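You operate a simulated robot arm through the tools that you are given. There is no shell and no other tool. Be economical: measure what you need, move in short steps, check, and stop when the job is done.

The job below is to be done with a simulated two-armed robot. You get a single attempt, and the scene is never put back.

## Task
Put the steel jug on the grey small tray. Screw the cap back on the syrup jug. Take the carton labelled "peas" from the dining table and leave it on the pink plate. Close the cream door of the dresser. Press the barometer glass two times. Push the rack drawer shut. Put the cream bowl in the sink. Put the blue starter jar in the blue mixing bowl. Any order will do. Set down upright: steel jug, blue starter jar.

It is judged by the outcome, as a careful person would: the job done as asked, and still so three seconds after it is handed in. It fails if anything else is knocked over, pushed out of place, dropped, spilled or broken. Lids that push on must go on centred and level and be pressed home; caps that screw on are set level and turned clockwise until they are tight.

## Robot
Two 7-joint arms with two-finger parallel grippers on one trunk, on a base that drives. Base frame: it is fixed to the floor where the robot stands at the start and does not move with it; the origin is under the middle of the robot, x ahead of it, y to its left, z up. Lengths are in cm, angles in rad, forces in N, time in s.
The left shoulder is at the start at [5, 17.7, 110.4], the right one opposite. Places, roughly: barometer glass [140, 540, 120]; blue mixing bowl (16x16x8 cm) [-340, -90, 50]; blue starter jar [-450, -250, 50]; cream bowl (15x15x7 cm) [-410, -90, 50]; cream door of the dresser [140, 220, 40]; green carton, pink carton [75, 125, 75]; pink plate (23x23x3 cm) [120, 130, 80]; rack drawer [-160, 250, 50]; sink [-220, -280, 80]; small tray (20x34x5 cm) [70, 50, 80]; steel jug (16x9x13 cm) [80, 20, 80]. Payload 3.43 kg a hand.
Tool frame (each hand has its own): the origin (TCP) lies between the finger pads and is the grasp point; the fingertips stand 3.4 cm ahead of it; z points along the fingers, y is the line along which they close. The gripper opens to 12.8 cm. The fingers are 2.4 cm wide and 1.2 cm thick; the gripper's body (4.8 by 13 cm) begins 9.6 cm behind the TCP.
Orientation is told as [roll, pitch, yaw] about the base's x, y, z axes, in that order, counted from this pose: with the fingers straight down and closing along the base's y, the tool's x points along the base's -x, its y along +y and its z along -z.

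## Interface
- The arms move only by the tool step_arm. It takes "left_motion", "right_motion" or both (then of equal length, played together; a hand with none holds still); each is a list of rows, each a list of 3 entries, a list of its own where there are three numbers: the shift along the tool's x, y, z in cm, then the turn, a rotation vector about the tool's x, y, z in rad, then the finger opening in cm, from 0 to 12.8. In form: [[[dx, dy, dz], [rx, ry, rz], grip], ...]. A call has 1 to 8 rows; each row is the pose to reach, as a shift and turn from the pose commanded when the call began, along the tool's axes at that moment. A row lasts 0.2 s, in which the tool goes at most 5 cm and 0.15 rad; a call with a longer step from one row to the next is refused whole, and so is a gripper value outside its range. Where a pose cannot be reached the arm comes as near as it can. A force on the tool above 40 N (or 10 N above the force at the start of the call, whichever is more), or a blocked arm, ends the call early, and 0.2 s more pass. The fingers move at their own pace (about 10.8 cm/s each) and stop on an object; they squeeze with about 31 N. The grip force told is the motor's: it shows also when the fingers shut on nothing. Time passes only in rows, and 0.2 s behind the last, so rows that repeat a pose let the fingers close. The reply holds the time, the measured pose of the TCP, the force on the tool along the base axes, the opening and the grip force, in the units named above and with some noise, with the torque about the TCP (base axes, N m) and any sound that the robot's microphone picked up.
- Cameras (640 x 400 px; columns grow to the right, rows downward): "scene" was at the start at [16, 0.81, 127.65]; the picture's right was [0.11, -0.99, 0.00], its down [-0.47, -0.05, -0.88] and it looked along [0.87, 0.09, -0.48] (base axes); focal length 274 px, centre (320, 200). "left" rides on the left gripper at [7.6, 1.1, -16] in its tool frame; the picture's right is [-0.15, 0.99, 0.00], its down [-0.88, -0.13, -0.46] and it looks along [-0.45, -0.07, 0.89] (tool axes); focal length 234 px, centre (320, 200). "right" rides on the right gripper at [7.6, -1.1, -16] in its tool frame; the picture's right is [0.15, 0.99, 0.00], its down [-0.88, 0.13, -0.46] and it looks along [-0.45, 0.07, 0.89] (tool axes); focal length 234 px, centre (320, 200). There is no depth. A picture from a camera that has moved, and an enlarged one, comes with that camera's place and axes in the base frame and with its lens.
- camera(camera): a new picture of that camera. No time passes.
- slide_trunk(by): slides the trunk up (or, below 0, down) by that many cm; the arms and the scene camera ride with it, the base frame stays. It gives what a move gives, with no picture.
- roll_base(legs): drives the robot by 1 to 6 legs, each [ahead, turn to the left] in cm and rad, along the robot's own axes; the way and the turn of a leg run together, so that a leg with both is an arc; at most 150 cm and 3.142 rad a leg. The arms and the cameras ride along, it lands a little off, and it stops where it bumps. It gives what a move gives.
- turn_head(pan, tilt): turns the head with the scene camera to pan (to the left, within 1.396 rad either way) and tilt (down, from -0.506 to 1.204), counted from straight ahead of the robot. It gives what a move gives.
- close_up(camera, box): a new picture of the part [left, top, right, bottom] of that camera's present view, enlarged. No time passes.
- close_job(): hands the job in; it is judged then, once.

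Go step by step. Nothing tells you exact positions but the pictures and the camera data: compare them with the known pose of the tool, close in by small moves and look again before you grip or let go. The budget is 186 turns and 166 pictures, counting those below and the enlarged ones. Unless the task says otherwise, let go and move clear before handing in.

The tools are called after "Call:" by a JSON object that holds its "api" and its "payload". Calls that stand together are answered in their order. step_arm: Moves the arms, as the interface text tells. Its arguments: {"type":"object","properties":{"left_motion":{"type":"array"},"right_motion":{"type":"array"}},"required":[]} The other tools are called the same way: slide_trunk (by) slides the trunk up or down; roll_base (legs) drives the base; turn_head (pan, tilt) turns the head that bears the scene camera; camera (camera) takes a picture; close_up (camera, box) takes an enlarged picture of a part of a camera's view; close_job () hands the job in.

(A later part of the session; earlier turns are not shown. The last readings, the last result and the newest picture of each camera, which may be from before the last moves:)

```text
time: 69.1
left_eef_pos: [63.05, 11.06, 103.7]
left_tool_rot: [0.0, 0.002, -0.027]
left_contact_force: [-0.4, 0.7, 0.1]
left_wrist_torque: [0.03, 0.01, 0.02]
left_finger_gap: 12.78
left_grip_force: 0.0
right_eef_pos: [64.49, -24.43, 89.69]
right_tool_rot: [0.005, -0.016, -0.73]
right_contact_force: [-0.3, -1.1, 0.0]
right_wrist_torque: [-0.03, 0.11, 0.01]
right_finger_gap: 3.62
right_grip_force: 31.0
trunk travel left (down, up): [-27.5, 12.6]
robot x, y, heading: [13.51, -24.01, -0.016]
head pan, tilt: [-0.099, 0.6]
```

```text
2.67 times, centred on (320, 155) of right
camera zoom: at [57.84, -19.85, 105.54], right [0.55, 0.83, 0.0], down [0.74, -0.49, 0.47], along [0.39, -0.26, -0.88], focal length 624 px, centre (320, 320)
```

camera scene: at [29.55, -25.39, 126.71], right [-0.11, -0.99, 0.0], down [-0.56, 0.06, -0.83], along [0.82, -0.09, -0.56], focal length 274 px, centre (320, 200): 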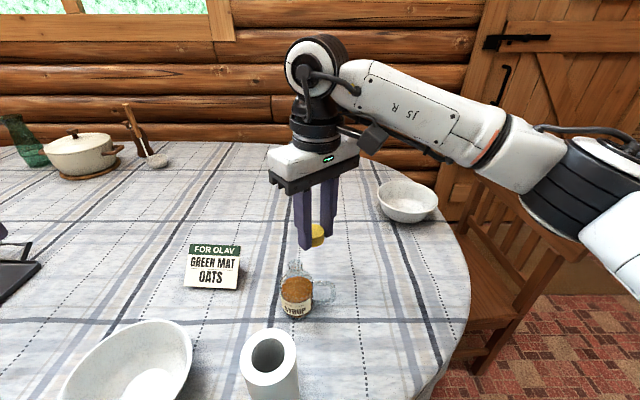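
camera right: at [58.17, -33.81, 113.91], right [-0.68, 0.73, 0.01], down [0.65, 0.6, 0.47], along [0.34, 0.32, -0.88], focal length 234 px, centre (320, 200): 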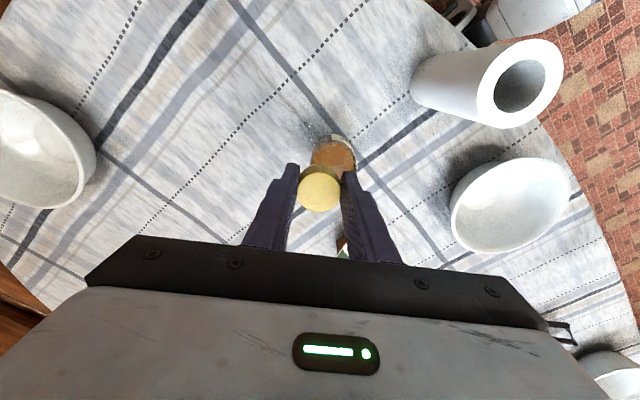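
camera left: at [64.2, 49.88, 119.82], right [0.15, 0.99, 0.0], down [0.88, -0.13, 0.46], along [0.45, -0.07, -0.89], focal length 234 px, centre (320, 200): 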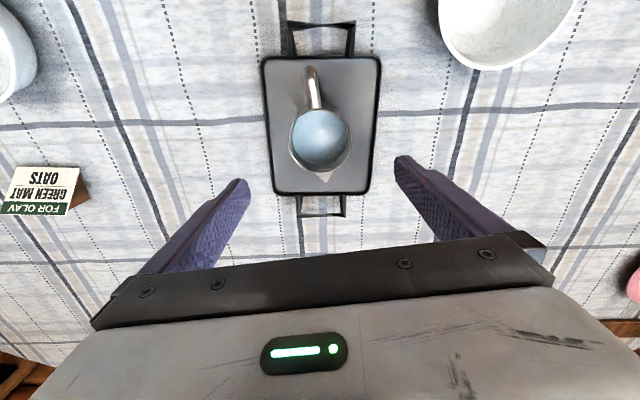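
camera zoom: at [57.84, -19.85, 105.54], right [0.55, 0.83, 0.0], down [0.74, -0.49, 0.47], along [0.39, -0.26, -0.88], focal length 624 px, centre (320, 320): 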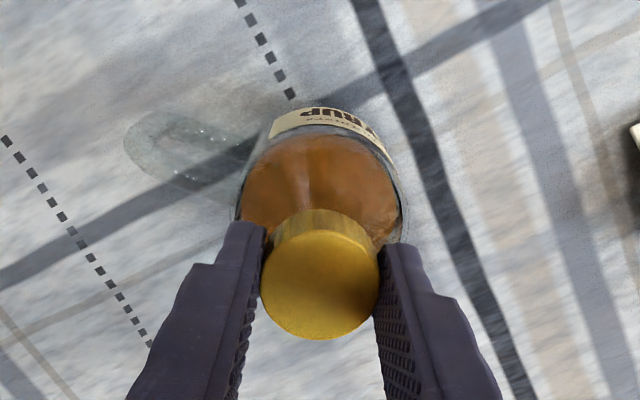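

Call:
{"api": "step_arm", "payload": {"right_motion": [[[0, 0, 0.2], [0, 0, 0.0], 2], [[0, 0, 0.25], [0, 0, 0.14], 2], [[0, 0, 0.25], [0, 0, 0.28], 2], [[0, 0, 0.28], [0, 0, 0.42], 2], [[0, 0, 0.3], [0, 0, 0.56], 2], [[0, 0, 0.3], [0, 0, 0.7], 2], [[0, 0, 0.3], [0, 0, 0.84], 2], [[0, 0, 0.3], [0, 0, 0.98], 2]]}}

Call:
{"api": "close_up", "payload": {"camera": "scene", "box": [250, 220, 370, 330]}}

```text
time: 70.9
left_eef_pos: [62.88, 11.03, 103.9]
left_tool_rot: [0.002, 0.001, -0.027]
left_contact_force: [0.2, 0.0, 0.2]
left_wrist_torque: [0.0, -0.04, 0.02]
left_finger_gap: 12.77
left_grip_force: 0.0
right_eef_pos: [64.49, -24.28, 89.45]
right_tool_rot: [0.02, -0.003, -1.711]
right_contact_force: [0.4, -5.1, 22.7]
right_wrist_torque: [-0.55, 0.08, 0.34]
right_finger_gap: 3.62
right_grip_force: 31.7
trunk travel left (down, up): [-27.5, 12.6]
robot x, y, heading: [13.68, -24.21, -0.02]
head pan, tilt: [-0.099, 0.6]
```

```text
3.64 times, centred on (310, 275) of scene
camera zoom: at [29.38, -25.46, 126.76], right [-0.11, -0.99, 0.0], down [-0.56, 0.06, -0.83], along [0.82, -0.09, -0.56], focal length 996 px, centre (356, -73)
```

zoom: 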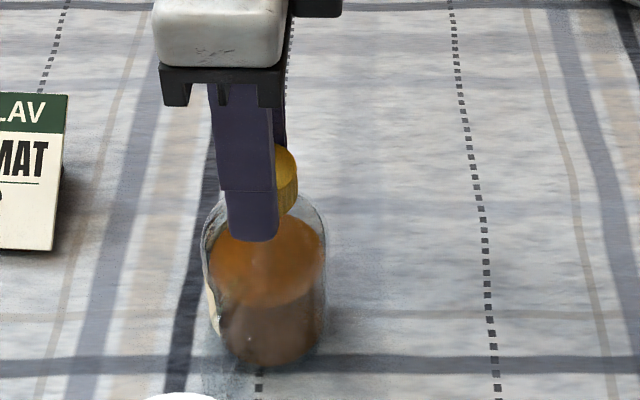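

The jug now turns one-to-one with the cap at 0.34 N m: it is tight. I release, rise, rewind and pull back both hands.

Call:
{"api": "step_arm", "payload": {"right_motion": [[[0, 0, -0.3], [0, 0, 0], 4], [[0, 0, -0.3], [0, 0, 0], 7], [[0, 0, -4], [0, 0, -0.1], 7], [[0, 0, -8], [0, 0, -0.24], 7], [[0, 0, -12], [0, 0, -0.38], 7], [[0, 0, -15], [0, 0, -0.52], 7], [[0, 0, -15], [0, 0, -0.66], 7], [[0, 0, -15], [0, 0, -0.8], 7]]}}

Call:
{"api": "close_up", "payload": {"camera": "scene", "box": [250, 220, 370, 330]}}

Call:
{"api": "step_arm", "payload": {"right_motion": [[[0, 0, 0], [0, 0, -0.14], 7], [[0, 0, 0], [0, 0, -0.28], 7], [[0, 0, 0], [0, 0, -0.42], 7], [[0, 0, 0], [0, 0, -0.56], 7], [[0, 0, 0], [0, 0, -0.7], 7], [[0, 0, 0], [0, 0, -0.84], 7], [[0, 0, 0], [0, 0, -0.9], 7]]}}

Call:
{"api": "step_arm", "payload": {"right_motion": [[[4.5, 0, 0], [0, 0, 0], 7], [[9, 0, 0], [0, 0, 0], 7], [[13.5, 0, 0], [0, 0, 0], 7], [[18, 0, 0], [0, 0, 0], 7], [[22, 0, 0], [0, 0, 0], 7]], "left_motion": [[[4.5, 0, 0], [0, 0, 0], 7], [[9, 0, 0], [0, 0, 0], 7], [[13.5, 0, 0], [0, 0, 0], 7], [[18, 0, 0], [0, 0, 0], 7], [[20, 0, 0], [0, 0, 0], 7]]}}

Call:
{"api": "roll_base", "payload": {"legs": [[-35, 0], [0, 1.58]]}}

Call:
{"api": "turn_head", "payload": {"pan": -0.5, "tilt": 0.4}}

Call:
{"api": "camera", "payload": {"camera": "scene"}}

```text
time: 72.7
left_eef_pos: [63.14, 11.07, 103.66]
left_tool_rot: [0.0, 0.002, -0.028]
left_contact_force: [0.4, -0.3, 0.4]
left_wrist_torque: [0.01, 0.0, 0.02]
left_finger_gap: 12.79
left_grip_force: 0.1
right_eef_pos: [64.43, -24.17, 104.29]
right_tool_rot: [0.008, -0.016, -0.907]
right_contact_force: [0.0, 0.2, -0.8]
right_wrist_torque: [-0.02, 0.04, -0.01]
right_finger_gap: 6.99
right_grip_force: 0.0
trunk travel left (down, up): [-27.5, 12.6]
robot x, y, heading: [13.89, -24.21, -0.018]
head pan, tilt: [-0.099, 0.6]
```

```text
3.64 times, centred on (310, 275) of scene
camera zoom: at [29.55, -25.42, 126.71], right [-0.11, -0.99, 0.0], down [-0.56, 0.06, -0.83], along [0.82, -0.09, -0.56], focal length 996 px, centre (356, -73)
```

zoom: 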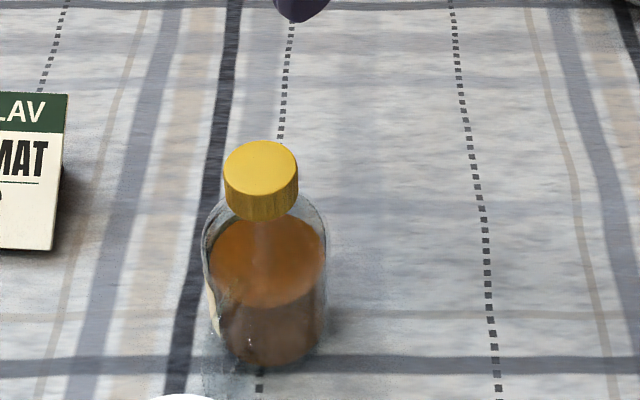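

```text
time: 74.3
left_eef_pos: [63.08, 11.18, 103.64]
left_tool_rot: [0.0, 0.002, -0.028]
left_contact_force: [0.2, -1.0, 0.2]
left_wrist_torque: [0.03, 0.0, 0.01]
left_finger_gap: 12.82
left_grip_force: 0.1
right_eef_pos: [64.31, -24.24, 104.37]
right_tool_rot: [-0.006, -0.019, -0.01]
right_contact_force: [0.8, -0.8, -0.7]
right_wrist_torque: [0.0, 0.01, -0.03]
right_finger_gap: 7.0
right_grip_force: 0.0
trunk travel left (down, up): [-27.5, 12.6]
robot x, y, heading: [13.98, -24.09, -0.013]
head pan, tilt: [-0.099, 0.6]
```

```text
time: 75.5
left_eef_pos: [42.97, 11.68, 103.58]
left_tool_rot: [0.0, 0.002, -0.03]
left_contact_force: [-0.1, 0.3, 0.2]
left_wrist_torque: [0.01, -0.04, -0.03]
left_finger_gap: 7.0
left_grip_force: 0.1
right_eef_pos: [42.29, -23.94, 103.97]
right_tool_rot: [-0.007, -0.018, -0.01]
right_contact_force: [0.4, 0.5, 0.8]
right_wrist_torque: [0.0, -0.01, 0.02]
right_finger_gap: 6.97
right_grip_force: 0.1
trunk travel left (down, up): [-27.5, 12.6]
robot x, y, heading: [13.89, -24.06, -0.015]
head pan, tilt: [-0.099, 0.6]
```

```text
time: 81.6
left_eef_pos: [-57.14, 5.31, 103.57]
left_tool_rot: [-0.001, 0.001, 1.554]
left_contact_force: [0.5, -0.4, -1.5]
left_wrist_torque: [-0.03, 0.0, 0.01]
left_finger_gap: 7.02
left_grip_force: 0.1
right_eef_pos: [-21.42, 4.68, 103.98]
right_tool_rot: [-0.007, -0.017, 1.573]
right_contact_force: [-0.4, 0.5, 0.0]
right_wrist_torque: [0.02, 0.0, 0.02]
right_finger_gap: 7.0
right_grip_force: 0.1
trunk travel left (down, up): [-27.5, 12.6]
robot x, y, heading: [-20.86, -23.53, 1.57]
head pan, tilt: [-0.099, 0.6]
```

```text
time: 82.5
left_eef_pos: [-56.94, 5.37, 103.55]
left_tool_rot: [-0.001, 0.001, 1.555]
left_contact_force: [-0.4, -0.5, -0.2]
left_wrist_torque: [0.02, -0.02, -0.03]
left_finger_gap: 6.98
left_grip_force: 0.0
right_eef_pos: [-21.45, 4.74, 104.01]
right_tool_rot: [-0.006, -0.017, 1.573]
right_contact_force: [0.2, 0.3, 0.1]
right_wrist_torque: [-0.01, 0.0, -0.02]
right_finger_gap: 7.01
right_grip_force: 0.0
trunk travel left (down, up): [-27.5, 12.6]
robot x, y, heading: [-21.2, -23.59, 1.563]
head pan, tilt: [-0.499, 0.4]
```

```text
98 pictures are left
camera scene: at [-16.44, -8.62, 128.53], right [0.88, -0.48, 0.0], down [-0.19, -0.34, -0.92], along [0.44, 0.81, -0.39], focal length 274 px, centre (320, 200)
```

scene: 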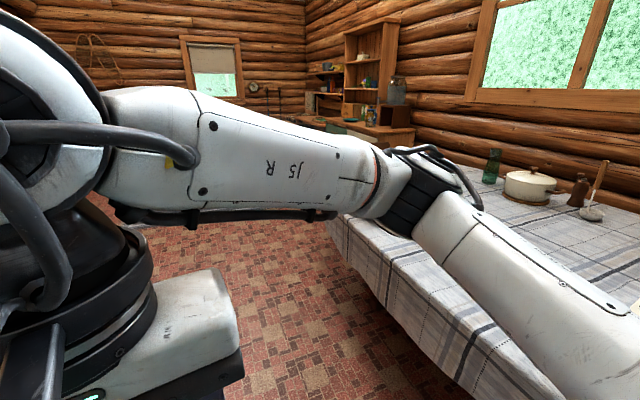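

Cap done. I drive along the table to its left end and look at the cartons and the plate.

Call:
{"api": "roll_base", "payload": {"legs": [[140, 0], [0, -1.3]]}}

Call:
{"api": "turn_head", "payload": {"pan": -0.2, "tilt": 0.45}}

Call:
{"api": "camera", "payload": {"camera": "scene"}}

```text
time: 92.6
left_eef_pos: [-3.58, 157.4, 103.6]
left_tool_rot: [0.0, 0.005, 0.255]
left_contact_force: [-0.5, -1.0, 1.0]
left_wrist_torque: [0.03, 0.0, 0.01]
left_finger_gap: 6.99
left_grip_force: 0.0
right_eef_pos: [5.48, 123.05, 104.04]
right_tool_rot: [-0.006, -0.018, 0.272]
right_contact_force: [0.0, 0.4, 1.5]
right_wrist_torque: [0.0, 0.01, 0.05]
right_finger_gap: 7.01
right_grip_force: 0.0
trunk travel left (down, up): [-27.5, 12.6]
robot x, y, heading: [-21.84, 114.72, 0.269]
head pan, tilt: [-0.499, 0.4]
```

```text
time: 93.4
left_eef_pos: [-3.5, 157.28, 103.52]
left_tool_rot: [-0.001, 0.002, 0.255]
left_contact_force: [-0.2, 0.3, -0.3]
left_wrist_torque: [-0.01, 0.02, -0.01]
left_finger_gap: 7.03
left_grip_force: 0.1
right_eef_pos: [5.55, 123.18, 103.93]
right_tool_rot: [-0.007, -0.017, 0.272]
right_contact_force: [-0.5, 0.8, 0.4]
right_wrist_torque: [-0.01, 0.04, -0.01]
right_finger_gap: 7.0
right_grip_force: 0.0
trunk travel left (down, up): [-27.5, 12.6]
robot x, y, heading: [-21.85, 115.23, 0.266]
head pan, tilt: [-0.201, 0.45]
```

```text
97 pictures are left
camera scene: at [-5.78, 117.14, 128.07], right [0.07, -1.0, 0.0], down [-0.43, -0.03, -0.9], along [0.9, 0.06, -0.44], focal length 274 px, centre (320, 200)
```

scene: 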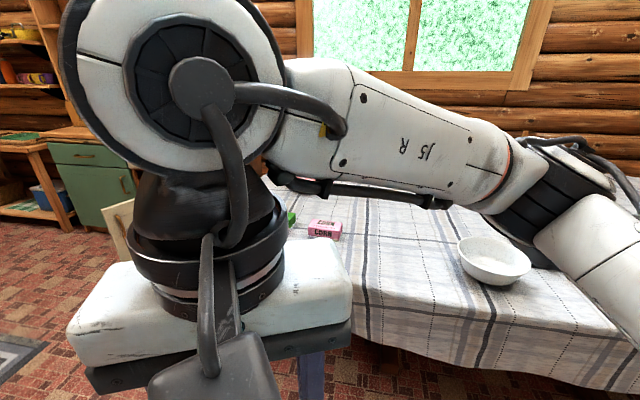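

The pink carton is "corn", so peas should be the green one. I extend the arms forward again to clear the view.

Call:
{"api": "step_arm", "payload": {"right_motion": [[[-4.5, 0, 0], [0, 0, 0], 12.8], [[-9, -2, 0], [0, 0, 0], 12.8], [[-13.5, -4, 0], [0, 0, 0], 12.8], [[-18, -6, 0], [0, 0, 0], 12.8], [[-22, -8, 0], [0, 0, 0], 12.8]], "left_motion": [[[-4, 0, 0], [0, 0, 0], 12.8], [[-8, 0, 0], [0, 0, 0], 12.8], [[-11, 0, 0], [0, 0, 0], 12.8], [[-12, 0, 0], [0, 0, 0], 12.8], [[-12, 0, 0], [0, 0, 0], 12.8]]}}

Call:
{"api": "turn_head", "payload": {"pan": 0.05, "tilt": 0.45}}

Call:
{"api": "camera", "payload": {"camera": "scene"}}

```text
time: 94.6
left_eef_pos: [8.01, 160.51, 103.62]
left_tool_rot: [-0.001, 0.005, 0.254]
left_contact_force: [0.3, 0.7, -0.2]
left_wrist_torque: [0.0, -0.02, -0.01]
left_finger_gap: 12.85
left_grip_force: 0.1
right_eef_pos: [29.18, 121.34, 104.4]
right_tool_rot: [-0.007, -0.016, 0.272]
right_contact_force: [0.5, -0.1, 0.5]
right_wrist_torque: [-0.01, 0.0, 0.02]
right_finger_gap: 12.8
right_grip_force: 0.0
trunk travel left (down, up): [-27.5, 12.6]
robot x, y, heading: [-21.33, 114.94, 0.268]
head pan, tilt: [-0.201, 0.45]
```

```text
time: 95.4
left_eef_pos: [8.03, 160.54, 103.52]
left_tool_rot: [0.0, 0.003, 0.256]
left_contact_force: [0.5, -0.8, -0.7]
left_wrist_torque: [-0.03, -0.01, -0.01]
left_finger_gap: 12.83
left_grip_force: 0.1
right_eef_pos: [29.04, 121.33, 104.35]
right_tool_rot: [-0.006, -0.017, 0.273]
right_contact_force: [-0.1, -0.4, -0.6]
right_wrist_torque: [0.01, -0.02, -0.01]
right_finger_gap: 12.81
right_grip_force: 0.0
trunk travel left (down, up): [-27.5, 12.6]
robot x, y, heading: [-21.48, 114.72, 0.272]
head pan, tilt: [0.051, 0.45]
```

```text
96 pictures are left
camera scene: at [-6.22, 119.4, 128.07], right [0.31, -0.95, 0.0], down [-0.41, -0.14, -0.9], along [0.86, 0.28, -0.44], focal length 274 px, centre (320, 200)
```

scene: 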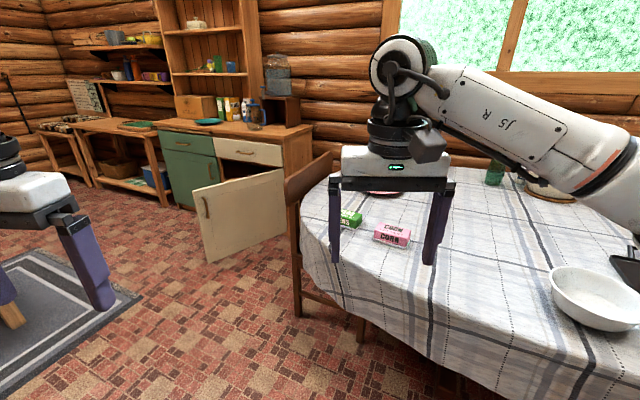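

The green (peas) carton lies near [82, 136] and the plate near [117, 129], with a chair at the table end. I approach the near-left corner of the table.

Call:
{"api": "roll_base", "payload": {"legs": [[0, 0.2], [55, 0], [0, -0.45]]}}

Call:
{"api": "turn_head", "payload": {"pan": 0.1, "tilt": 0.65}}

Call:
{"api": "camera", "payload": {"camera": "scene"}}

```text
time: 100.6
left_eef_pos: [66.66, 177.43, 103.56]
left_tool_rot: [0.001, 0.0, 0.021]
left_contact_force: [0.9, -0.5, 0.1]
left_wrist_torque: [0.02, 0.0, 0.03]
left_finger_gap: 12.81
left_grip_force: 0.0
right_eef_pos: [77.95, 134.31, 104.32]
right_tool_rot: [-0.006, -0.018, 0.039]
right_contact_force: [0.1, 0.0, -0.3]
right_wrist_torque: [-0.03, -0.04, 0.0]
right_finger_gap: 12.78
right_grip_force: 0.0
trunk travel left (down, up): [-27.5, 12.6]
robot x, y, heading: [27.38, 140.03, 0.034]
head pan, tilt: [0.051, 0.45]
```

```text
time: 101.3
left_eef_pos: [66.67, 177.28, 103.56]
left_tool_rot: [-0.001, 0.001, 0.02]
left_contact_force: [0.4, -0.8, 0.4]
left_wrist_torque: [0.03, -0.02, 0.0]
left_finger_gap: 12.81
left_grip_force: 0.0
right_eef_pos: [77.96, 134.36, 104.5]
right_tool_rot: [-0.006, -0.017, 0.039]
right_contact_force: [0.3, -1.4, -0.3]
right_wrist_torque: [0.01, 0.0, 0.03]
right_finger_gap: 12.81
right_grip_force: 0.1
trunk travel left (down, up): [-27.5, 12.6]
robot x, y, heading: [26.86, 139.33, 0.033]
head pan, tilt: [0.099, 0.649]
```

```text
95 pictures are left
camera scene: at [42.75, 141.07, 126.29], right [0.13, -0.99, 0.0], down [-0.6, -0.08, -0.8], along [0.79, 0.11, -0.6], focal length 274 px, centre (320, 200)
```

scene: 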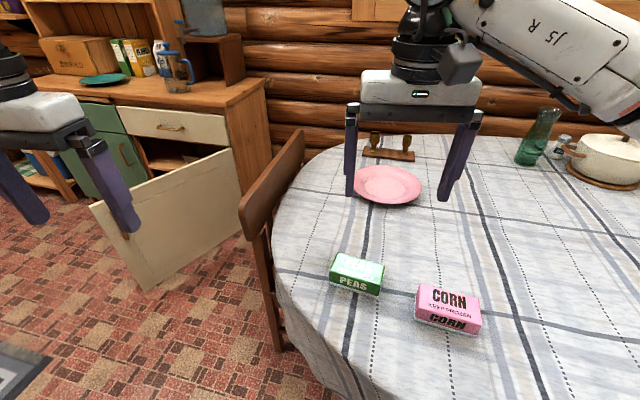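

The green carton reads "peas" at about [81.6, 138.3], long side along y. I bring the right hand above it, turned across its short side.

Call:
{"api": "step_arm", "payload": {"right_motion": [[[-1, 1, 0], [0, 0, 0.145], 12.8], [[-2, 2, 0], [0, 0, 0.29], 12.8], [[-3.75, 3.76, 0], [0, 0, 0.435], 12.8], [[-3.75, 3.76, 2], [0, 0, 0.58], 12.8], [[-3.75, 3.76, 4], [0, 0, 0.725], 12.8], [[-3.75, 3.76, 6], [0, 0, 0.87], 12.8], [[-3.75, 3.76, 8], [0, 0, 1.015], 12.8], [[-3.75, 3.76, 10], [0, 0, 1.16], 12.8]]}}

Call:
{"api": "step_arm", "payload": {"right_motion": [[[0, 0, 0], [0, 0, 0.145], 12.8], [[0, 0, 0], [0, 0, 0.29], 12.8], [[0, 0, 0], [0, 0, 0.435], 12.8], [[0, 0, 0], [0, 0, 0.58], 12.8], [[0, 0, 0], [0, 0, 0.63], 12.8], [[0, 0, 0], [0, 0, 0.63], 12.8]]}}

Call:
{"api": "camera", "payload": {"camera": "right"}}

```text
time: 103.2
left_eef_pos: [66.62, 177.31, 103.56]
left_tool_rot: [0.001, 0.003, 0.02]
left_contact_force: [0.2, 0.2, -0.5]
left_wrist_torque: [0.01, 0.0, 0.01]
left_finger_gap: 12.8
left_grip_force: 0.0
right_eef_pos: [81.73, 138.17, 94.5]
right_tool_rot: [0.014, -0.013, -1.124]
right_contact_force: [0.1, -0.3, 0.0]
right_wrist_torque: [-0.01, 0.01, -0.01]
right_finger_gap: 12.8
right_grip_force: 0.0
trunk travel left (down, up): [-27.5, 12.6]
robot x, y, heading: [27.45, 139.71, 0.036]
head pan, tilt: [0.099, 0.649]
```

```text
time: 104.5
left_eef_pos: [66.66, 177.26, 103.59]
left_tool_rot: [0.001, 0.0, 0.021]
left_contact_force: [0.4, 0.1, 0.0]
left_wrist_torque: [0.0, -0.01, -0.02]
left_finger_gap: 12.8
left_grip_force: 0.1
right_eef_pos: [81.73, 138.23, 94.42]
right_tool_rot: [0.017, -0.002, -1.754]
right_contact_force: [-0.1, -0.1, -0.9]
right_wrist_torque: [0.01, 0.01, 0.01]
right_finger_gap: 12.82
right_grip_force: 0.1
trunk travel left (down, up): [-27.5, 12.6]
robot x, y, heading: [27.15, 139.89, 0.03]
head pan, tilt: [0.099, 0.649]
```

```text
94 pictures are left
camera right: at [81.75, 146.1, 110.43], right [1.0, -0.04, 0.02], down [-0.04, -0.89, 0.46], along [0.0, -0.46, -0.89], focal length 234 px, centre (320, 200)
```

right: 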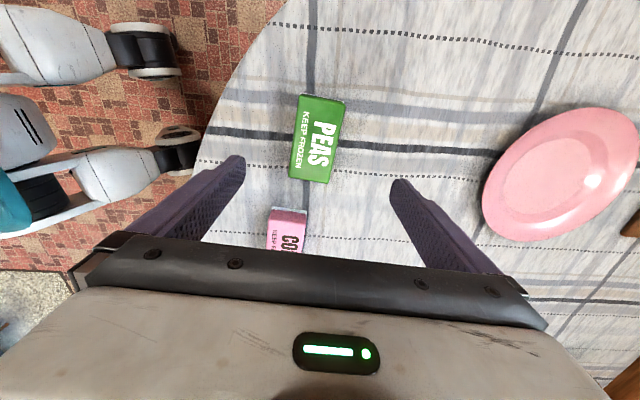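

The fingers are squared to the carton. I lower and grip.

Call:
{"api": "step_arm", "payload": {"right_motion": [[[0.4, -0.34, 4], [0, 0, 0], 12.8], [[0.4, -0.34, 8], [0, 0, 0], 12.8], [[0.4, -0.34, 12], [0, 0, 0], 12.8], [[0.4, -0.34, 14.8], [0, 0, 0], 12.8], [[0.4, -0.34, 14.8], [0, 0, 0], 9], [[0.4, -0.34, 14.8], [0, 0, 0], 6], [[0.4, -0.34, 14.8], [0, 0, 0], 3], [[0.4, -0.34, 14.8], [0, 0, 0], 3]]}}

Call:
{"api": "camera", "payload": {"camera": "right"}}

```text
time: 106.3
left_eef_pos: [66.73, 177.33, 103.6]
left_tool_rot: [0.001, 0.001, 0.019]
left_contact_force: [0.0, 0.0, 0.6]
left_wrist_torque: [-0.01, 0.0, 0.02]
left_finger_gap: 12.76
left_grip_force: 0.1
right_eef_pos: [81.81, 138.76, 79.62]
right_tool_rot: [0.017, -0.002, -1.755]
right_contact_force: [0.0, -0.1, -0.3]
right_wrist_torque: [0.08, 0.03, -0.01]
right_finger_gap: 5.96
right_grip_force: 31.3
trunk travel left (down, up): [-27.5, 12.6]
robot x, y, heading: [27.38, 140.0, 0.035]
head pan, tilt: [0.099, 0.649]
```

```text
93 pictures are left
camera right: at [81.72, 146.64, 95.66], right [1.0, -0.03, 0.02], down [-0.04, -0.89, 0.46], along [0.0, -0.46, -0.89], focal length 234 px, centre (320, 200)
```

right: 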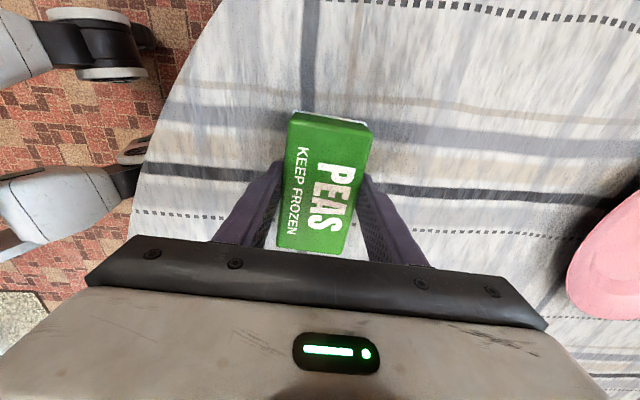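

Carton held. I lift it, pull the left hand back a bit and drive forward toward the plate.

Call:
{"api": "step_arm", "payload": {"right_motion": [[[0, 0, -4], [0, 0, 0], 3], [[0, 0, -8], [0, 0, 0], 3], [[0, 0, -12], [0, 0, 0], 3], [[0, 0, -16], [0, 0, 0], 3]], "left_motion": [[[4, 0, 0], [0, 0, 0], 12.8], [[8, 0, 0], [0, 0, 0], 12.8], [[11, 0, -2], [0, 0, 0], 12.8], [[12, 0, -5], [0, 0, 0], 12.8]]}}

Call:
{"api": "roll_base", "payload": {"legs": [[15, 0], [12, 0]]}}

Call:
{"api": "camera", "payload": {"camera": "scene"}}

```text
time: 107.3
left_eef_pos: [54.44, 177.06, 108.69]
left_tool_rot: [0.002, 0.004, 0.02]
left_contact_force: [-1.0, 0.0, 0.8]
left_wrist_torque: [0.03, -0.1, 0.01]
left_finger_gap: 12.8
left_grip_force: 0.0
right_eef_pos: [81.19, 138.59, 95.65]
right_tool_rot: [0.02, -0.002, -1.752]
right_contact_force: [-1.7, -0.8, -1.7]
right_wrist_torque: [-0.02, -0.1, 0.0]
right_finger_gap: 5.95
right_grip_force: 31.1
trunk travel left (down, up): [-27.5, 12.6]
robot x, y, heading: [27.6, 139.83, 0.032]
head pan, tilt: [0.099, 0.649]
```

```text
time: 108.7
left_eef_pos: [67.97, 177.5, 108.66]
left_tool_rot: [-0.001, 0.004, 0.01]
left_contact_force: [0.4, 0.0, -0.8]
left_wrist_torque: [0.02, 0.02, -0.03]
left_finger_gap: 12.81
left_grip_force: 0.1
right_eef_pos: [94.23, 138.62, 95.47]
right_tool_rot: [0.018, -0.006, -1.767]
right_contact_force: [-0.1, -0.2, -1.5]
right_wrist_torque: [-0.02, 0.01, -0.02]
right_finger_gap: 5.95
right_grip_force: 30.8
trunk travel left (down, up): [-27.5, 12.6]
robot x, y, heading: [39.84, 140.42, 0.025]
head pan, tilt: [0.099, 0.649]
stopped in leg 1: the robot was blocked; the commanded pose is now the measured one
```

```text
92 pictures are left
camera scene: at [55.53, 141.5, 126.32], right [0.12, -0.99, 0.0], down [-0.6, -0.07, -0.8], along [0.79, 0.09, -0.6], focal length 274 px, centre (320, 200)
```

scene: 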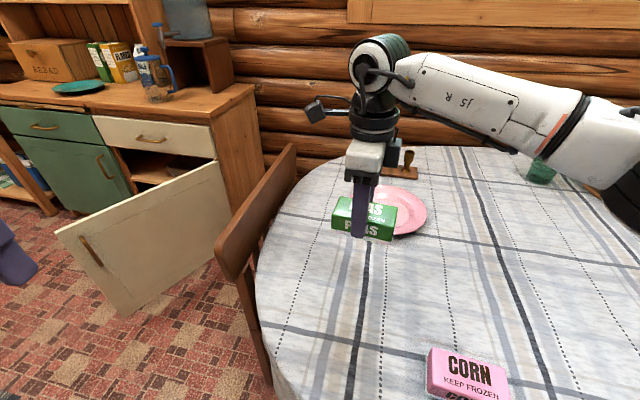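

The base is blocked at about 17 cm from the table edge, so the plate is still too far for a straight-down hand. I raise and draw in the carton, back off slightly and turn left so that the right shoulder leads.

Call:
{"api": "step_arm", "payload": {"right_motion": [[[0, 0, -4], [0, 0, 0], 3], [[0, 0, -8], [0, 0, 0], 3], [[0, 0, -12], [0, 0, 0], 3], [[-0.9, -4.5, -12], [0, 0, 0], 3], [[-1.8, -9, -12], [0, 0, 0], 3], [[-2.7, -13.5, -12], [0, 0, 0], 3]]}}

Call:
{"api": "roll_base", "payload": {"legs": [[-3, 0], [0, 0.85]]}}

Call:
{"api": "turn_head", "payload": {"pan": -0.85, "tilt": 0.65}}

Call:
{"api": "camera", "payload": {"camera": "scene"}}

```text
time: 110.1
left_eef_pos: [67.74, 177.43, 108.66]
left_tool_rot: [0.0, 0.005, 0.009]
left_contact_force: [-0.4, -0.2, -0.2]
left_wrist_torque: [0.02, 0.02, 0.0]
left_finger_gap: 12.8
left_grip_force: 0.1
right_eef_pos: [79.76, 138.5, 107.3]
right_tool_rot: [0.02, -0.004, -1.767]
right_contact_force: [0.3, -0.5, -1.7]
right_wrist_torque: [0.01, 0.02, -0.01]
right_finger_gap: 5.95
right_grip_force: 30.9
trunk travel left (down, up): [-27.5, 12.6]
robot x, y, heading: [40.03, 140.33, 0.02]
head pan, tilt: [0.099, 0.649]
```

```text
time: 112.3
left_eef_pos: [44.46, 185.72, 108.64]
left_tool_rot: [-0.003, 0.002, 0.47]
left_contact_force: [-0.1, -0.3, 0.1]
left_wrist_torque: [0.04, 0.02, 0.0]
left_finger_gap: 12.8
left_grip_force: 0.1
right_eef_pos: [72.73, 156.23, 107.3]
right_tool_rot: [0.018, -0.007, -1.305]
right_contact_force: [-0.4, -0.3, -1.7]
right_wrist_torque: [0.01, 0.03, 0.02]
right_finger_gap: 5.96
right_grip_force: 31.0
trunk travel left (down, up): [-27.5, 12.6]
robot x, y, heading: [36.14, 140.67, 0.473]
head pan, tilt: [0.099, 0.649]
stopped in leg 2: the robot was blocked; the commanded pose is now the measured one
```

```text
time: 113.5
left_eef_pos: [44.38, 185.91, 108.56]
left_tool_rot: [-0.002, 0.004, 0.473]
left_contact_force: [0.6, -0.1, 0.2]
left_wrist_torque: [0.02, -0.02, 0.02]
left_finger_gap: 12.83
left_grip_force: 0.0
right_eef_pos: [72.55, 156.37, 107.35]
right_tool_rot: [0.017, -0.007, -1.303]
right_contact_force: [-0.6, 0.1, -2.7]
right_wrist_torque: [0.01, 0.02, 0.0]
right_finger_gap: 5.94
right_grip_force: 30.8
trunk travel left (down, up): [-27.5, 12.6]
robot x, y, heading: [36.25, 140.73, 0.478]
head pan, tilt: [-0.85, 0.649]
```

```text
91 pictures are left
camera scene: at [50.09, 140.43, 126.3], right [-0.37, -0.93, 0.0], down [-0.56, 0.22, -0.8], along [0.74, -0.29, -0.6], focal length 274 px, centre (320, 200)
```

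scene: 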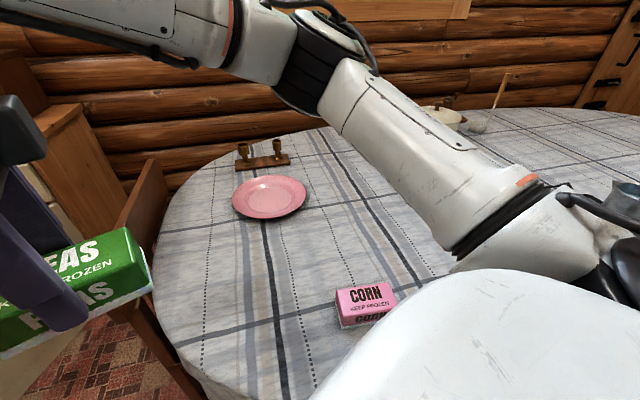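

The chair back is only about 80 high and starts at x≈97, so there is room. I drive forward along this heading.

Call:
{"api": "roll_base", "payload": {"legs": [[14, 0]]}}

```text
time: 114.2
left_eef_pos: [44.84, 185.96, 108.58]
left_tool_rot: [-0.002, 0.001, 0.468]
left_contact_force: [0.8, 0.3, -0.7]
left_wrist_torque: [0.03, 0.02, -0.01]
left_finger_gap: 12.84
left_grip_force: 0.0
right_eef_pos: [72.82, 156.3, 107.23]
right_tool_rot: [0.016, -0.006, -1.308]
right_contact_force: [0.5, 0.2, -2.2]
right_wrist_torque: [0.0, 0.03, -0.03]
right_finger_gap: 5.93
right_grip_force: 30.9
trunk travel left (down, up): [-27.5, 12.6]
robot x, y, heading: [36.04, 140.32, 0.466]
head pan, tilt: [-0.85, 0.649]
stopped in leg 1: the robot was blocked; the commanded pose is now the measured one
```

Call:
{"api": "roll_base", "payload": {"legs": [[-20, 0], [0, 0.45], [32, 0], [0, -1.15], [14, 0]]}}

Call:
{"api": "turn_head", "payload": {"pan": 0.1, "tilt": 0.75}}

Call:
{"api": "camera", "payload": {"camera": "scene"}}

```text
time: 122.8
left_eef_pos: [87.36, 182.07, 108.7]
left_tool_rot: [-0.002, 0.005, -0.258]
left_contact_force: [1.1, -0.7, -0.2]
left_wrist_torque: [-0.01, 0.02, -0.01]
left_finger_gap: 12.78
left_grip_force: 0.0
right_eef_pos: [88.63, 141.15, 107.36]
right_tool_rot: [0.013, -0.007, -2.035]
right_contact_force: [1.1, -0.2, -1.3]
right_wrist_torque: [0.02, 0.01, -0.01]
right_finger_gap: 5.98
right_grip_force: 31.7
trunk travel left (down, up): [-27.5, 12.6]
robot x, y, heading: [50.75, 154.19, -0.265]
head pan, tilt: [-0.85, 0.649]
stopped in leg 5: the robot was blocked; the commanded pose is now the measured one
```

```text
time: 124.0
left_eef_pos: [87.28, 182.09, 108.59]
left_tool_rot: [-0.001, 0.004, -0.258]
left_contact_force: [0.6, -0.2, 0.8]
left_wrist_torque: [0.04, -0.01, 0.0]
left_finger_gap: 12.82
left_grip_force: 0.0
right_eef_pos: [88.54, 141.29, 107.38]
right_tool_rot: [0.017, -0.006, -2.036]
right_contact_force: [-0.5, -0.3, -1.6]
right_wrist_torque: [0.01, 0.0, -0.06]
right_finger_gap: 5.97
right_grip_force: 31.0
trunk travel left (down, up): [-27.5, 12.6]
robot x, y, heading: [50.73, 154.33, -0.259]
head pan, tilt: [0.099, 0.75]
```

```text
90 pictures are left
camera scene: at [65.48, 150.84, 125.46], right [-0.16, -0.99, 0.0], down [-0.67, 0.11, -0.73], along [0.72, -0.12, -0.68], focal length 274 px, centre (320, 200)
```

scene: 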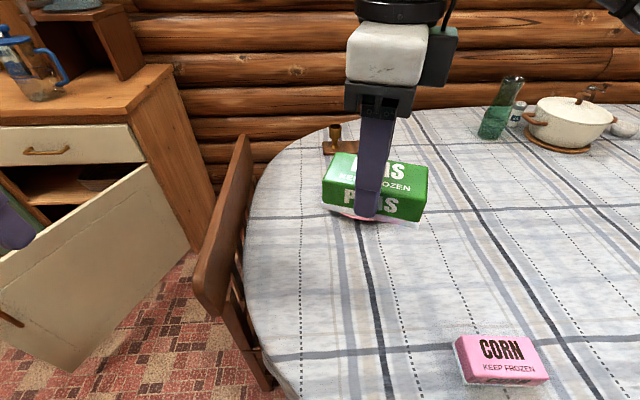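

Call:
{"api": "roll_base", "payload": {"legs": [[-2, 0], [0, 0.8]]}}

```text
time: 127.1
left_eef_pos: [51.6, 198.84, 108.56]
left_tool_rot: [0.0, 0.004, 0.546]
left_contact_force: [0.4, 0.0, -0.1]
left_wrist_torque: [0.01, 0.01, -0.02]
left_finger_gap: 12.79
left_grip_force: 0.2
right_eef_pos: [81.66, 171.53, 107.21]
right_tool_rot: [0.016, -0.006, -1.232]
right_contact_force: [-0.6, 0.5, -1.5]
right_wrist_torque: [0.01, 0.02, -0.01]
right_finger_gap: 5.97
right_grip_force: 30.9
trunk travel left (down, up): [-27.5, 12.6]
robot x, y, heading: [45.01, 155.03, 0.547]
head pan, tilt: [0.099, 0.75]
stopped in leg 2: the robot was blocked; the commanded pose is now the measured one
```

Call:
{"api": "roll_base", "payload": {"legs": [[6, 0]]}}

Call:
{"api": "turn_head", "payload": {"pan": -0.85, "tilt": 0.7}}

Call:
{"api": "camera", "payload": {"camera": "scene"}}

```text
time: 128.2
left_eef_pos: [55.36, 201.35, 108.55]
left_tool_rot: [0.001, 0.008, 0.548]
left_contact_force: [-0.6, -0.1, 1.4]
left_wrist_torque: [0.01, -0.05, -0.03]
left_finger_gap: 12.79
left_grip_force: 0.1
right_eef_pos: [85.51, 174.04, 107.33]
right_tool_rot: [0.015, -0.009, -1.233]
right_contact_force: [-0.4, 0.2, -2.9]
right_wrist_torque: [-0.02, 0.0, 0.03]
right_finger_gap: 5.93
right_grip_force: 30.4
trunk travel left (down, up): [-27.5, 12.6]
robot x, y, heading: [48.11, 158.93, 0.541]
head pan, tilt: [0.099, 0.75]
stopped in leg 1: the robot was blocked; the commanded pose is now the measured one
```

```text
time: 129.5
left_eef_pos: [55.12, 201.56, 108.49]
left_tool_rot: [-0.001, 0.007, 0.549]
left_contact_force: [0.2, -0.6, -0.6]
left_wrist_torque: [0.01, 0.01, -0.02]
left_finger_gap: 12.78
left_grip_force: 0.0
right_eef_pos: [85.46, 174.15, 107.3]
right_tool_rot: [0.017, -0.008, -1.23]
right_contact_force: [0.6, 0.8, -2.4]
right_wrist_torque: [0.04, -0.02, 0.04]
right_finger_gap: 5.96
right_grip_force: 30.7
trunk travel left (down, up): [-27.5, 12.6]
robot x, y, heading: [48.28, 159.18, 0.539]
head pan, tilt: [-0.85, 0.7]
```

```text
89 pictures are left
camera scene: at [62.05, 159.8, 125.86], right [-0.3, -0.95, 0.0], down [-0.61, 0.19, -0.77], along [0.73, -0.23, -0.64], focal length 274 px, centre (320, 200)
```

scene: 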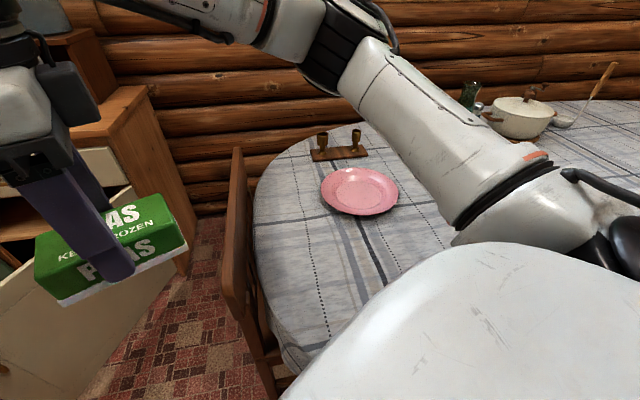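

Now the plate is within about 57 cm of the right shoulder. I swing the carton over toward it at height.

Call:
{"api": "step_arm", "payload": {"right_motion": [[[-4.53, 1.15, 0], [0, 0, 0], 3], [[-9.06, 2.3, 0], [0, 0, 0], 3], [[-13.6, 3.44, 0], [0, 0, 0], 3], [[-18.1, 4.6, 0], [0, 0, 0], 3], [[-22.6, 5.7, 0], [0, 0, 0], 3], [[-27.2, 6.9, 0], [0, 0, 0], 3], [[-31.7, 8, 0], [0, 0, 0], 3], [[-36.2, 9.2, 0], [0, 0, 0], 3]]}}

Call:
{"api": "step_arm", "payload": {"right_motion": [[[-4.53, 1.15, 0], [0, 0, 0], 3], [[-9.06, 2.3, 0], [0, 0, 0], 3], [[-13.6, 3.44, 0], [0, 0, 0], 3], [[-13.6, 3.44, 4], [0, 0, 0], 3], [[-13.6, 3.44, 8], [0, 0, 0], 3]]}}

Call:
{"api": "camera", "payload": {"camera": "scene"}}

```text
time: 131.3
left_eef_pos: [55.03, 201.54, 108.42]
left_tool_rot: [-0.003, 0.006, 0.548]
left_contact_force: [0.0, 0.1, 1.3]
left_wrist_torque: [0.0, -0.02, -0.01]
left_finger_gap: 12.79
left_grip_force: 0.1
right_eef_pos: [105.96, 142.98, 107.85]
right_tool_rot: [0.018, -0.007, -1.231]
right_contact_force: [0.1, 0.3, -2.8]
right_wrist_torque: [0.04, 0.0, 0.01]
right_finger_gap: 5.96
right_grip_force: 30.9
trunk travel left (down, up): [-27.5, 12.6]
robot x, y, heading: [48.74, 158.33, 0.545]
head pan, tilt: [-0.85, 0.7]
```

```text
time: 132.5
left_eef_pos: [55.1, 201.63, 108.55]
left_tool_rot: [-0.003, 0.007, 0.546]
left_contact_force: [-0.6, 0.9, 0.4]
left_wrist_torque: [-0.01, 0.0, 0.01]
left_finger_gap: 12.81
left_grip_force: 0.2
right_eef_pos: [114.06, 131.52, 99.97]
right_tool_rot: [0.02, -0.011, -1.229]
right_contact_force: [-0.3, 0.0, -2.3]
right_wrist_torque: [0.0, 0.0, -0.01]
right_finger_gap: 5.95
right_grip_force: 31.0
trunk travel left (down, up): [-27.5, 12.6]
robot x, y, heading: [48.42, 158.65, 0.535]
head pan, tilt: [-0.85, 0.7]
```

```text
88 pictures are left
camera scene: at [62.03, 159.86, 125.89], right [-0.3, -0.95, 0.0], down [-0.61, 0.19, -0.77], along [0.73, -0.23, -0.64], focal length 274 px, centre (320, 200)
```

scene: 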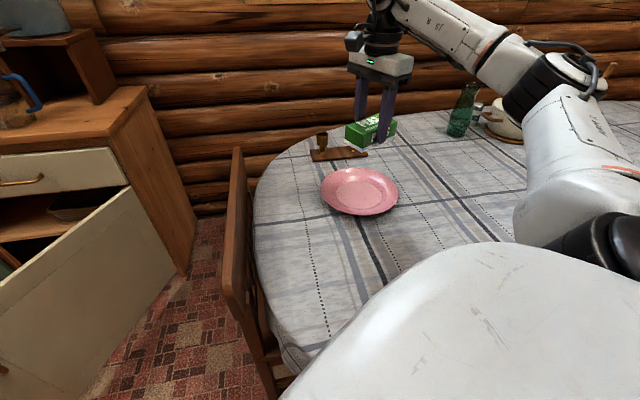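

Call:
{"api": "step_arm", "payload": {"right_motion": [[[-1, 1.2, 3], [0, 0, 0], 3], [[-1.94, 2.5, 6], [0, 0, 0], 3], [[-1.94, 2.5, 10], [0, 0, 0], 3], [[-1.94, 2.5, 14], [0, 0, 0], 3], [[-1.94, 2.5, 16], [0, 0, 0], 3]]}}

Call:
{"api": "close_up", "payload": {"camera": "scene", "box": [280, 100, 440, 240]}}

Call:
{"api": "camera", "payload": {"camera": "right"}}

```text
time: 133.7
left_eef_pos: [55.12, 201.65, 108.55]
left_tool_rot: [-0.001, 0.007, 0.547]
left_contact_force: [0.3, -0.6, 0.8]
left_wrist_torque: [0.02, -0.03, -0.02]
left_finger_gap: 12.81
left_grip_force: 0.0
right_eef_pos: [117.4, 130.35, 84.05]
right_tool_rot: [0.017, -0.01, -1.231]
right_contact_force: [0.2, 0.0, -1.7]
right_wrist_torque: [-0.02, 0.01, 0.02]
right_finger_gap: 5.94
right_grip_force: 30.5
trunk travel left (down, up): [-27.5, 12.6]
robot x, y, heading: [48.16, 158.54, 0.547]
head pan, tilt: [-0.85, 0.7]
```

```text
2.86 times, centred on (360, 170) of scene
camera zoom: at [62.02, 159.88, 125.89], right [-0.3, -0.95, 0.0], down [-0.61, 0.19, -0.77], along [0.73, -0.23, -0.64], focal length 782 px, centre (206, 286)
```

zoom: 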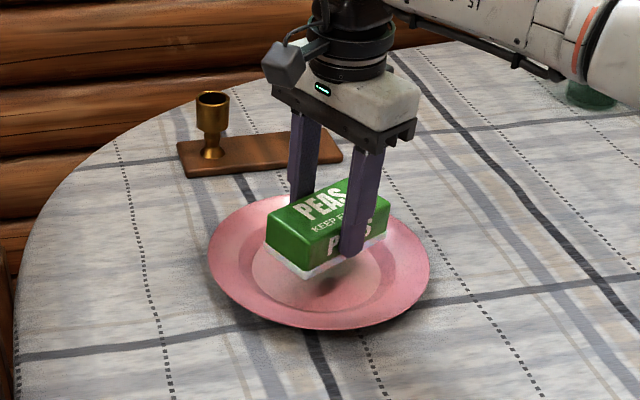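

```text
86 pictures are left
camera right: at [113.47, 137.26, 99.96], right [0.88, 0.47, 0.02], down [0.41, -0.79, 0.47], along [0.23, -0.41, -0.88], focal length 234 px, centre (320, 200)
```

right: 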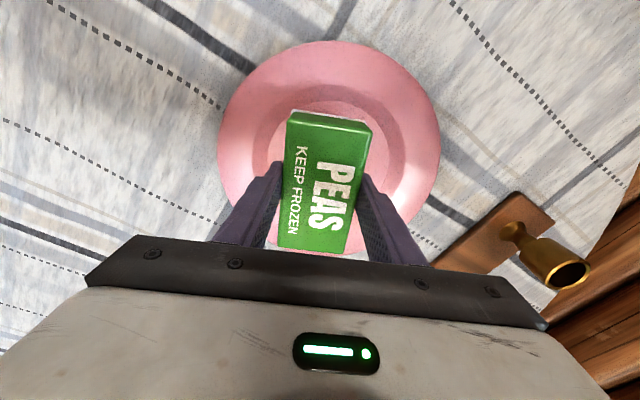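

The carton is over the plate; small centring shift, then down.

Call:
{"api": "step_arm", "payload": {"right_motion": [[[0.8, 0.3, 0.5], [0, 0, 0], 3], [[1.5, 0.5, 1.5], [0, 0, 0], 3], [[1.5, 0.5, 2.4], [0, 0, 0], 3], [[1.5, 0.5, 2.8], [0, 0, 0], 3], [[1.5, 0.5, 3.2], [0, 0, 0], 3]]}}

Call:
{"api": "step_arm", "payload": {"right_motion": [[[0, 0, 0.3], [0, 0, 0], 3], [[0, 0, 0.5], [0, 0, 0], 3]]}}

```text
time: 134.9
left_eef_pos: [55.07, 201.68, 108.47]
left_tool_rot: [-0.005, 0.005, 0.547]
left_contact_force: [0.3, -0.8, -0.1]
left_wrist_torque: [0.0, 0.02, -0.01]
left_finger_gap: 12.81
left_grip_force: 0.1
right_eef_pos: [117.5, 131.96, 81.03]
right_tool_rot: [0.02, -0.009, -1.233]
right_contact_force: [-2.1, -3.2, 16.3]
right_wrist_torque: [0.52, 0.89, 0.25]
right_finger_gap: 5.92
right_grip_force: 31.0
trunk travel left (down, up): [-27.5, 12.6]
robot x, y, heading: [48.36, 158.74, 0.545]
head pan, tilt: [-0.85, 0.7]
```

```text
time: 135.5
left_eef_pos: [55.08, 201.45, 108.53]
left_tool_rot: [-0.005, 0.006, 0.549]
left_contact_force: [0.1, -0.6, 0.2]
left_wrist_torque: [-0.03, -0.01, 0.01]
left_finger_gap: 12.8
left_grip_force: 0.1
right_eef_pos: [117.48, 131.81, 80.63]
right_tool_rot: [0.024, -0.011, -1.232]
right_contact_force: [4.3, -5.3, 21.1]
right_wrist_torque: [0.51, 0.76, 0.07]
right_finger_gap: 5.98
right_grip_force: 31.1
trunk travel left (down, up): [-27.5, 12.6]
robot x, y, heading: [48.42, 158.51, 0.541]
head pan, tilt: [-0.85, 0.7]
```

Contact; I release and rise.

Call:
{"api": "step_arm", "payload": {"right_motion": [[[0, 0, -0.3], [0, 0, 0], 7], [[0, 0, -0.3], [0, 0, 0], 9], [[0, 0, -4], [0, 0, 0], 9], [[0, 0, -8], [0, 0, 0], 9], [[0, 0, -12], [0, 0, 0], 9], [[0, 0, -16], [0, 0, 0], 9], [[0, 0, -20], [0, 0, 0], 9], [[0, 0, -24], [0, 0, 0], 9]]}}

Call:
{"api": "camera", "payload": {"camera": "scene"}}

```text
time: 137.3
left_eef_pos: [55.2, 201.66, 108.46]
left_tool_rot: [-0.002, 0.006, 0.547]
left_contact_force: [-0.2, -0.4, 0.6]
left_wrist_torque: [-0.03, 0.02, -0.03]
left_finger_gap: 12.82
left_grip_force: 0.1
right_eef_pos: [116.8, 132.03, 104.33]
right_tool_rot: [0.015, -0.011, -1.232]
right_contact_force: [0.6, 0.3, -0.5]
right_wrist_torque: [0.0, -0.01, 0.0]
right_finger_gap: 9.01
right_grip_force: 0.0
trunk travel left (down, up): [-27.5, 12.6]
robot x, y, heading: [48.54, 158.96, 0.544]
head pan, tilt: [-0.85, 0.7]
```

```text
85 pictures are left
camera scene: at [62.01, 159.91, 125.89], right [-0.3, -0.95, 0.0], down [-0.61, 0.19, -0.77], along [0.73, -0.23, -0.64], focal length 274 px, centre (320, 200)
```

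scene: 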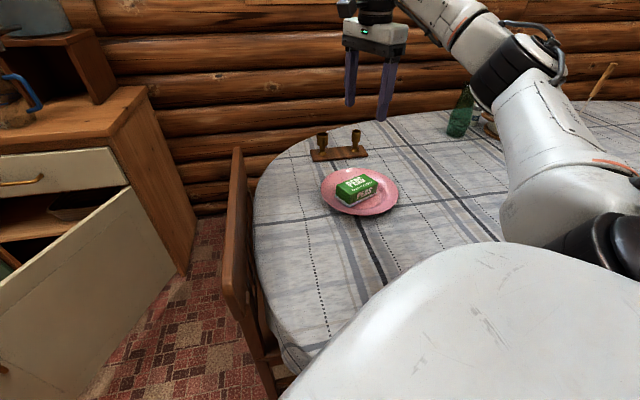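

Peas are on the plate. Next the cream door: its free edge is near [105, 227], hinge near [152, 197]. I retract the right hand and drive round to its outer side.

Call:
{"api": "step_arm", "payload": {"right_motion": [[[4.5, -1.7, 0], [0, 0, 0], 6], [[9, -3.3, 0], [0, 0, -0.14], 6], [[13.5, -5, 0], [0, 0, -0.28], 6], [[18, -6.7, 0], [0, 0, -0.42], 6], [[22.5, -8.4, 0], [0, 0, -0.56], 6], [[27, -10, 0], [0, 0, -0.7], 6], [[31.3, -11.6, 0], [0, 0, -0.84], 6], [[31.3, -11.6, 0], [0, 0, -0.98], 6]]}}

Call:
{"api": "roll_base", "payload": {"legs": [[-15, 0], [0, 0.67], [60, 0], [0, -1.21]]}}

Call:
{"api": "turn_head", "payload": {"pan": 0.1, "tilt": 0.6}}

Call:
{"api": "camera", "payload": {"camera": "scene"}}

```text
time: 139.1
left_eef_pos: [55.1, 201.72, 108.48]
left_tool_rot: [-0.005, 0.006, 0.546]
left_contact_force: [-0.1, -0.2, 0.5]
left_wrist_torque: [0.02, 0.0, 0.02]
left_finger_gap: 12.8
left_grip_force: 0.1
right_eef_pos: [95.45, 157.8, 103.9]
right_tool_rot: [0.001, -0.018, -0.246]
right_contact_force: [0.2, 0.2, 0.0]
right_wrist_torque: [-0.03, 0.0, 0.01]
right_finger_gap: 5.98
right_grip_force: 0.1
trunk travel left (down, up): [-27.5, 12.6]
robot x, y, heading: [48.2, 158.76, 0.547]
head pan, tilt: [-0.85, 0.7]
```

```text
time: 148.3
left_eef_pos: [84.04, 239.87, 108.72]
left_tool_rot: [0.0, 0.008, 0.007]
left_contact_force: [-0.5, 0.1, -0.1]
left_wrist_torque: [-0.04, -0.01, 0.0]
left_finger_gap: 12.81
left_grip_force: 0.1
right_eef_pos: [96.04, 181.48, 103.75]
right_tool_rot: [0.003, -0.016, -0.789]
right_contact_force: [0.4, -0.1, 0.7]
right_wrist_torque: [0.0, -0.01, 0.02]
right_finger_gap: 5.97
right_grip_force: 0.1
trunk travel left (down, up): [-27.5, 12.6]
robot x, y, heading: [55.87, 206.82, 0.005]
head pan, tilt: [-0.85, 0.7]
```

```text
time: 149.5
left_eef_pos: [84.06, 239.7, 108.54]
left_tool_rot: [0.002, 0.006, 0.006]
left_contact_force: [-0.1, 0.1, 0.7]
left_wrist_torque: [0.03, -0.01, 0.0]
left_finger_gap: 12.8
left_grip_force: 0.3
right_eef_pos: [96.14, 181.51, 103.76]
right_tool_rot: [0.004, -0.015, -0.79]
right_contact_force: [0.0, 0.4, 0.3]
right_wrist_torque: [-0.04, -0.01, 0.0]
right_finger_gap: 6.0
right_grip_force: 0.0
trunk travel left (down, up): [-27.5, 12.6]
robot x, y, heading: [55.69, 207.27, 0.002]
head pan, tilt: [0.099, 0.6]
```

```text
84 pictures are left
camera scene: at [71.74, 207.7, 126.71], right [0.1, -0.99, 0.0], down [-0.56, -0.06, -0.83], along [0.82, 0.08, -0.56], focal length 274 px, centre (320, 200)
```

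scene: 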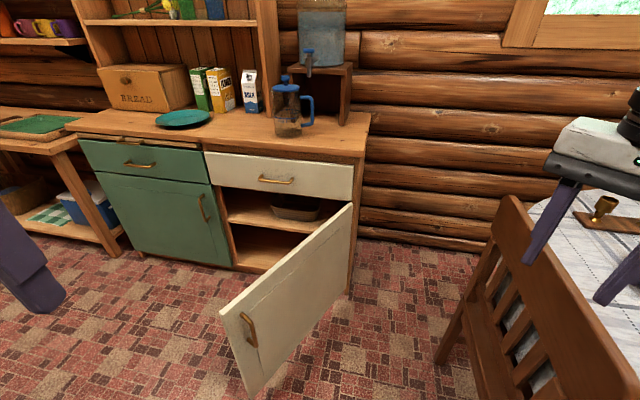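

The door's free edge is near [107, 234]. I lower the trunk, tuck the right hand up and back, and bring the closed left hand down in front of the door.

Call:
{"api": "step_arm", "payload": {"right_motion": [[[4, -1.8, -3], [0, 0, 0], 2], [[8, -3.6, -6], [0, 0, 0], 0.5], [[12, -5.4, -9], [0, 0, 0], 0.5], [[15.5, -7.1, -12], [0, 0, 0], 0.5]], "left_motion": [[[-4, -2, 0], [0, 0, 0], 6], [[-8, -4, 0], [0, 0, 0], 1], [[-11, -6, 2], [0, 0, 0], 0.2], [[-13, -8.5, 4], [0, 0, 0], 0.2]]}}

Call:
{"api": "slide_trunk", "payload": {"by": -27}}

Call:
{"api": "step_arm", "payload": {"left_motion": [[[0, 0, 4.5], [0, 0, 0], 0.2], [[0, 0, 9], [0, 0, 0], 0.2], [[0, 0, 13.5], [0, 0, 0], 0.2], [[0, 0, 18], [0, 0, 0], 0.2], [[0, 0, 22.5], [0, 0, 0], 0.2], [[0, 0, 26], [0, 0, 0], 0.2]]}}

Call:
{"api": "camera", "payload": {"camera": "scene"}}

```text
refused: row 1 steps farther than a row can; nothing moved
```

```text
time: 152.3
left_eef_pos: [84.1, 239.98, 81.61]
left_tool_rot: [0.003, 0.008, 0.007]
left_contact_force: [-0.2, -1.1, 1.2]
left_wrist_torque: [-0.01, 0.02, 0.02]
left_finger_gap: 12.79
left_grip_force: 0.0
right_eef_pos: [96.2, 181.36, 76.74]
right_tool_rot: [0.004, -0.015, -0.79]
right_contact_force: [0.0, 0.5, -0.3]
right_wrist_torque: [-0.01, 0.0, 0.02]
right_finger_gap: 6.01
right_grip_force: 0.2
trunk travel left (down, up): [-0.5, 39.6]
robot x, y, heading: [55.85, 206.98, 0.006]
head pan, tilt: [0.099, 0.6]
```

```text
time: 153.7
left_eef_pos: [84.03, 239.92, 55.48]
left_tool_rot: [0.003, 0.003, 0.007]
left_contact_force: [-0.1, 0.2, 0.0]
left_wrist_torque: [0.05, -0.02, 0.02]
left_finger_gap: 0.0
left_grip_force: 30.4
right_eef_pos: [96.2, 181.53, 76.69]
right_tool_rot: [0.004, -0.015, -0.79]
right_contact_force: [-0.4, 0.7, 0.8]
right_wrist_torque: [0.0, 0.01, 0.04]
right_finger_gap: 6.01
right_grip_force: 0.1
trunk travel left (down, up): [-0.5, 39.6]
robot x, y, heading: [56.11, 207.21, 0.001]
head pan, tilt: [0.099, 0.6]
```

```text
83 pictures are left
camera scene: at [71.74, 207.7, 99.72], right [0.1, -0.99, 0.0], down [-0.56, -0.06, -0.83], along [0.82, 0.08, -0.56], focal length 274 px, centre (320, 200)
```

scene: 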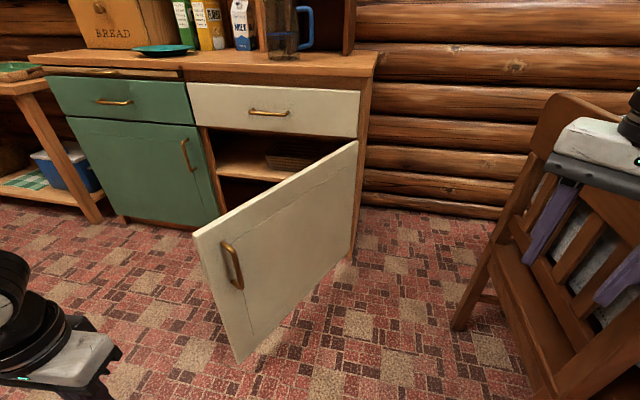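

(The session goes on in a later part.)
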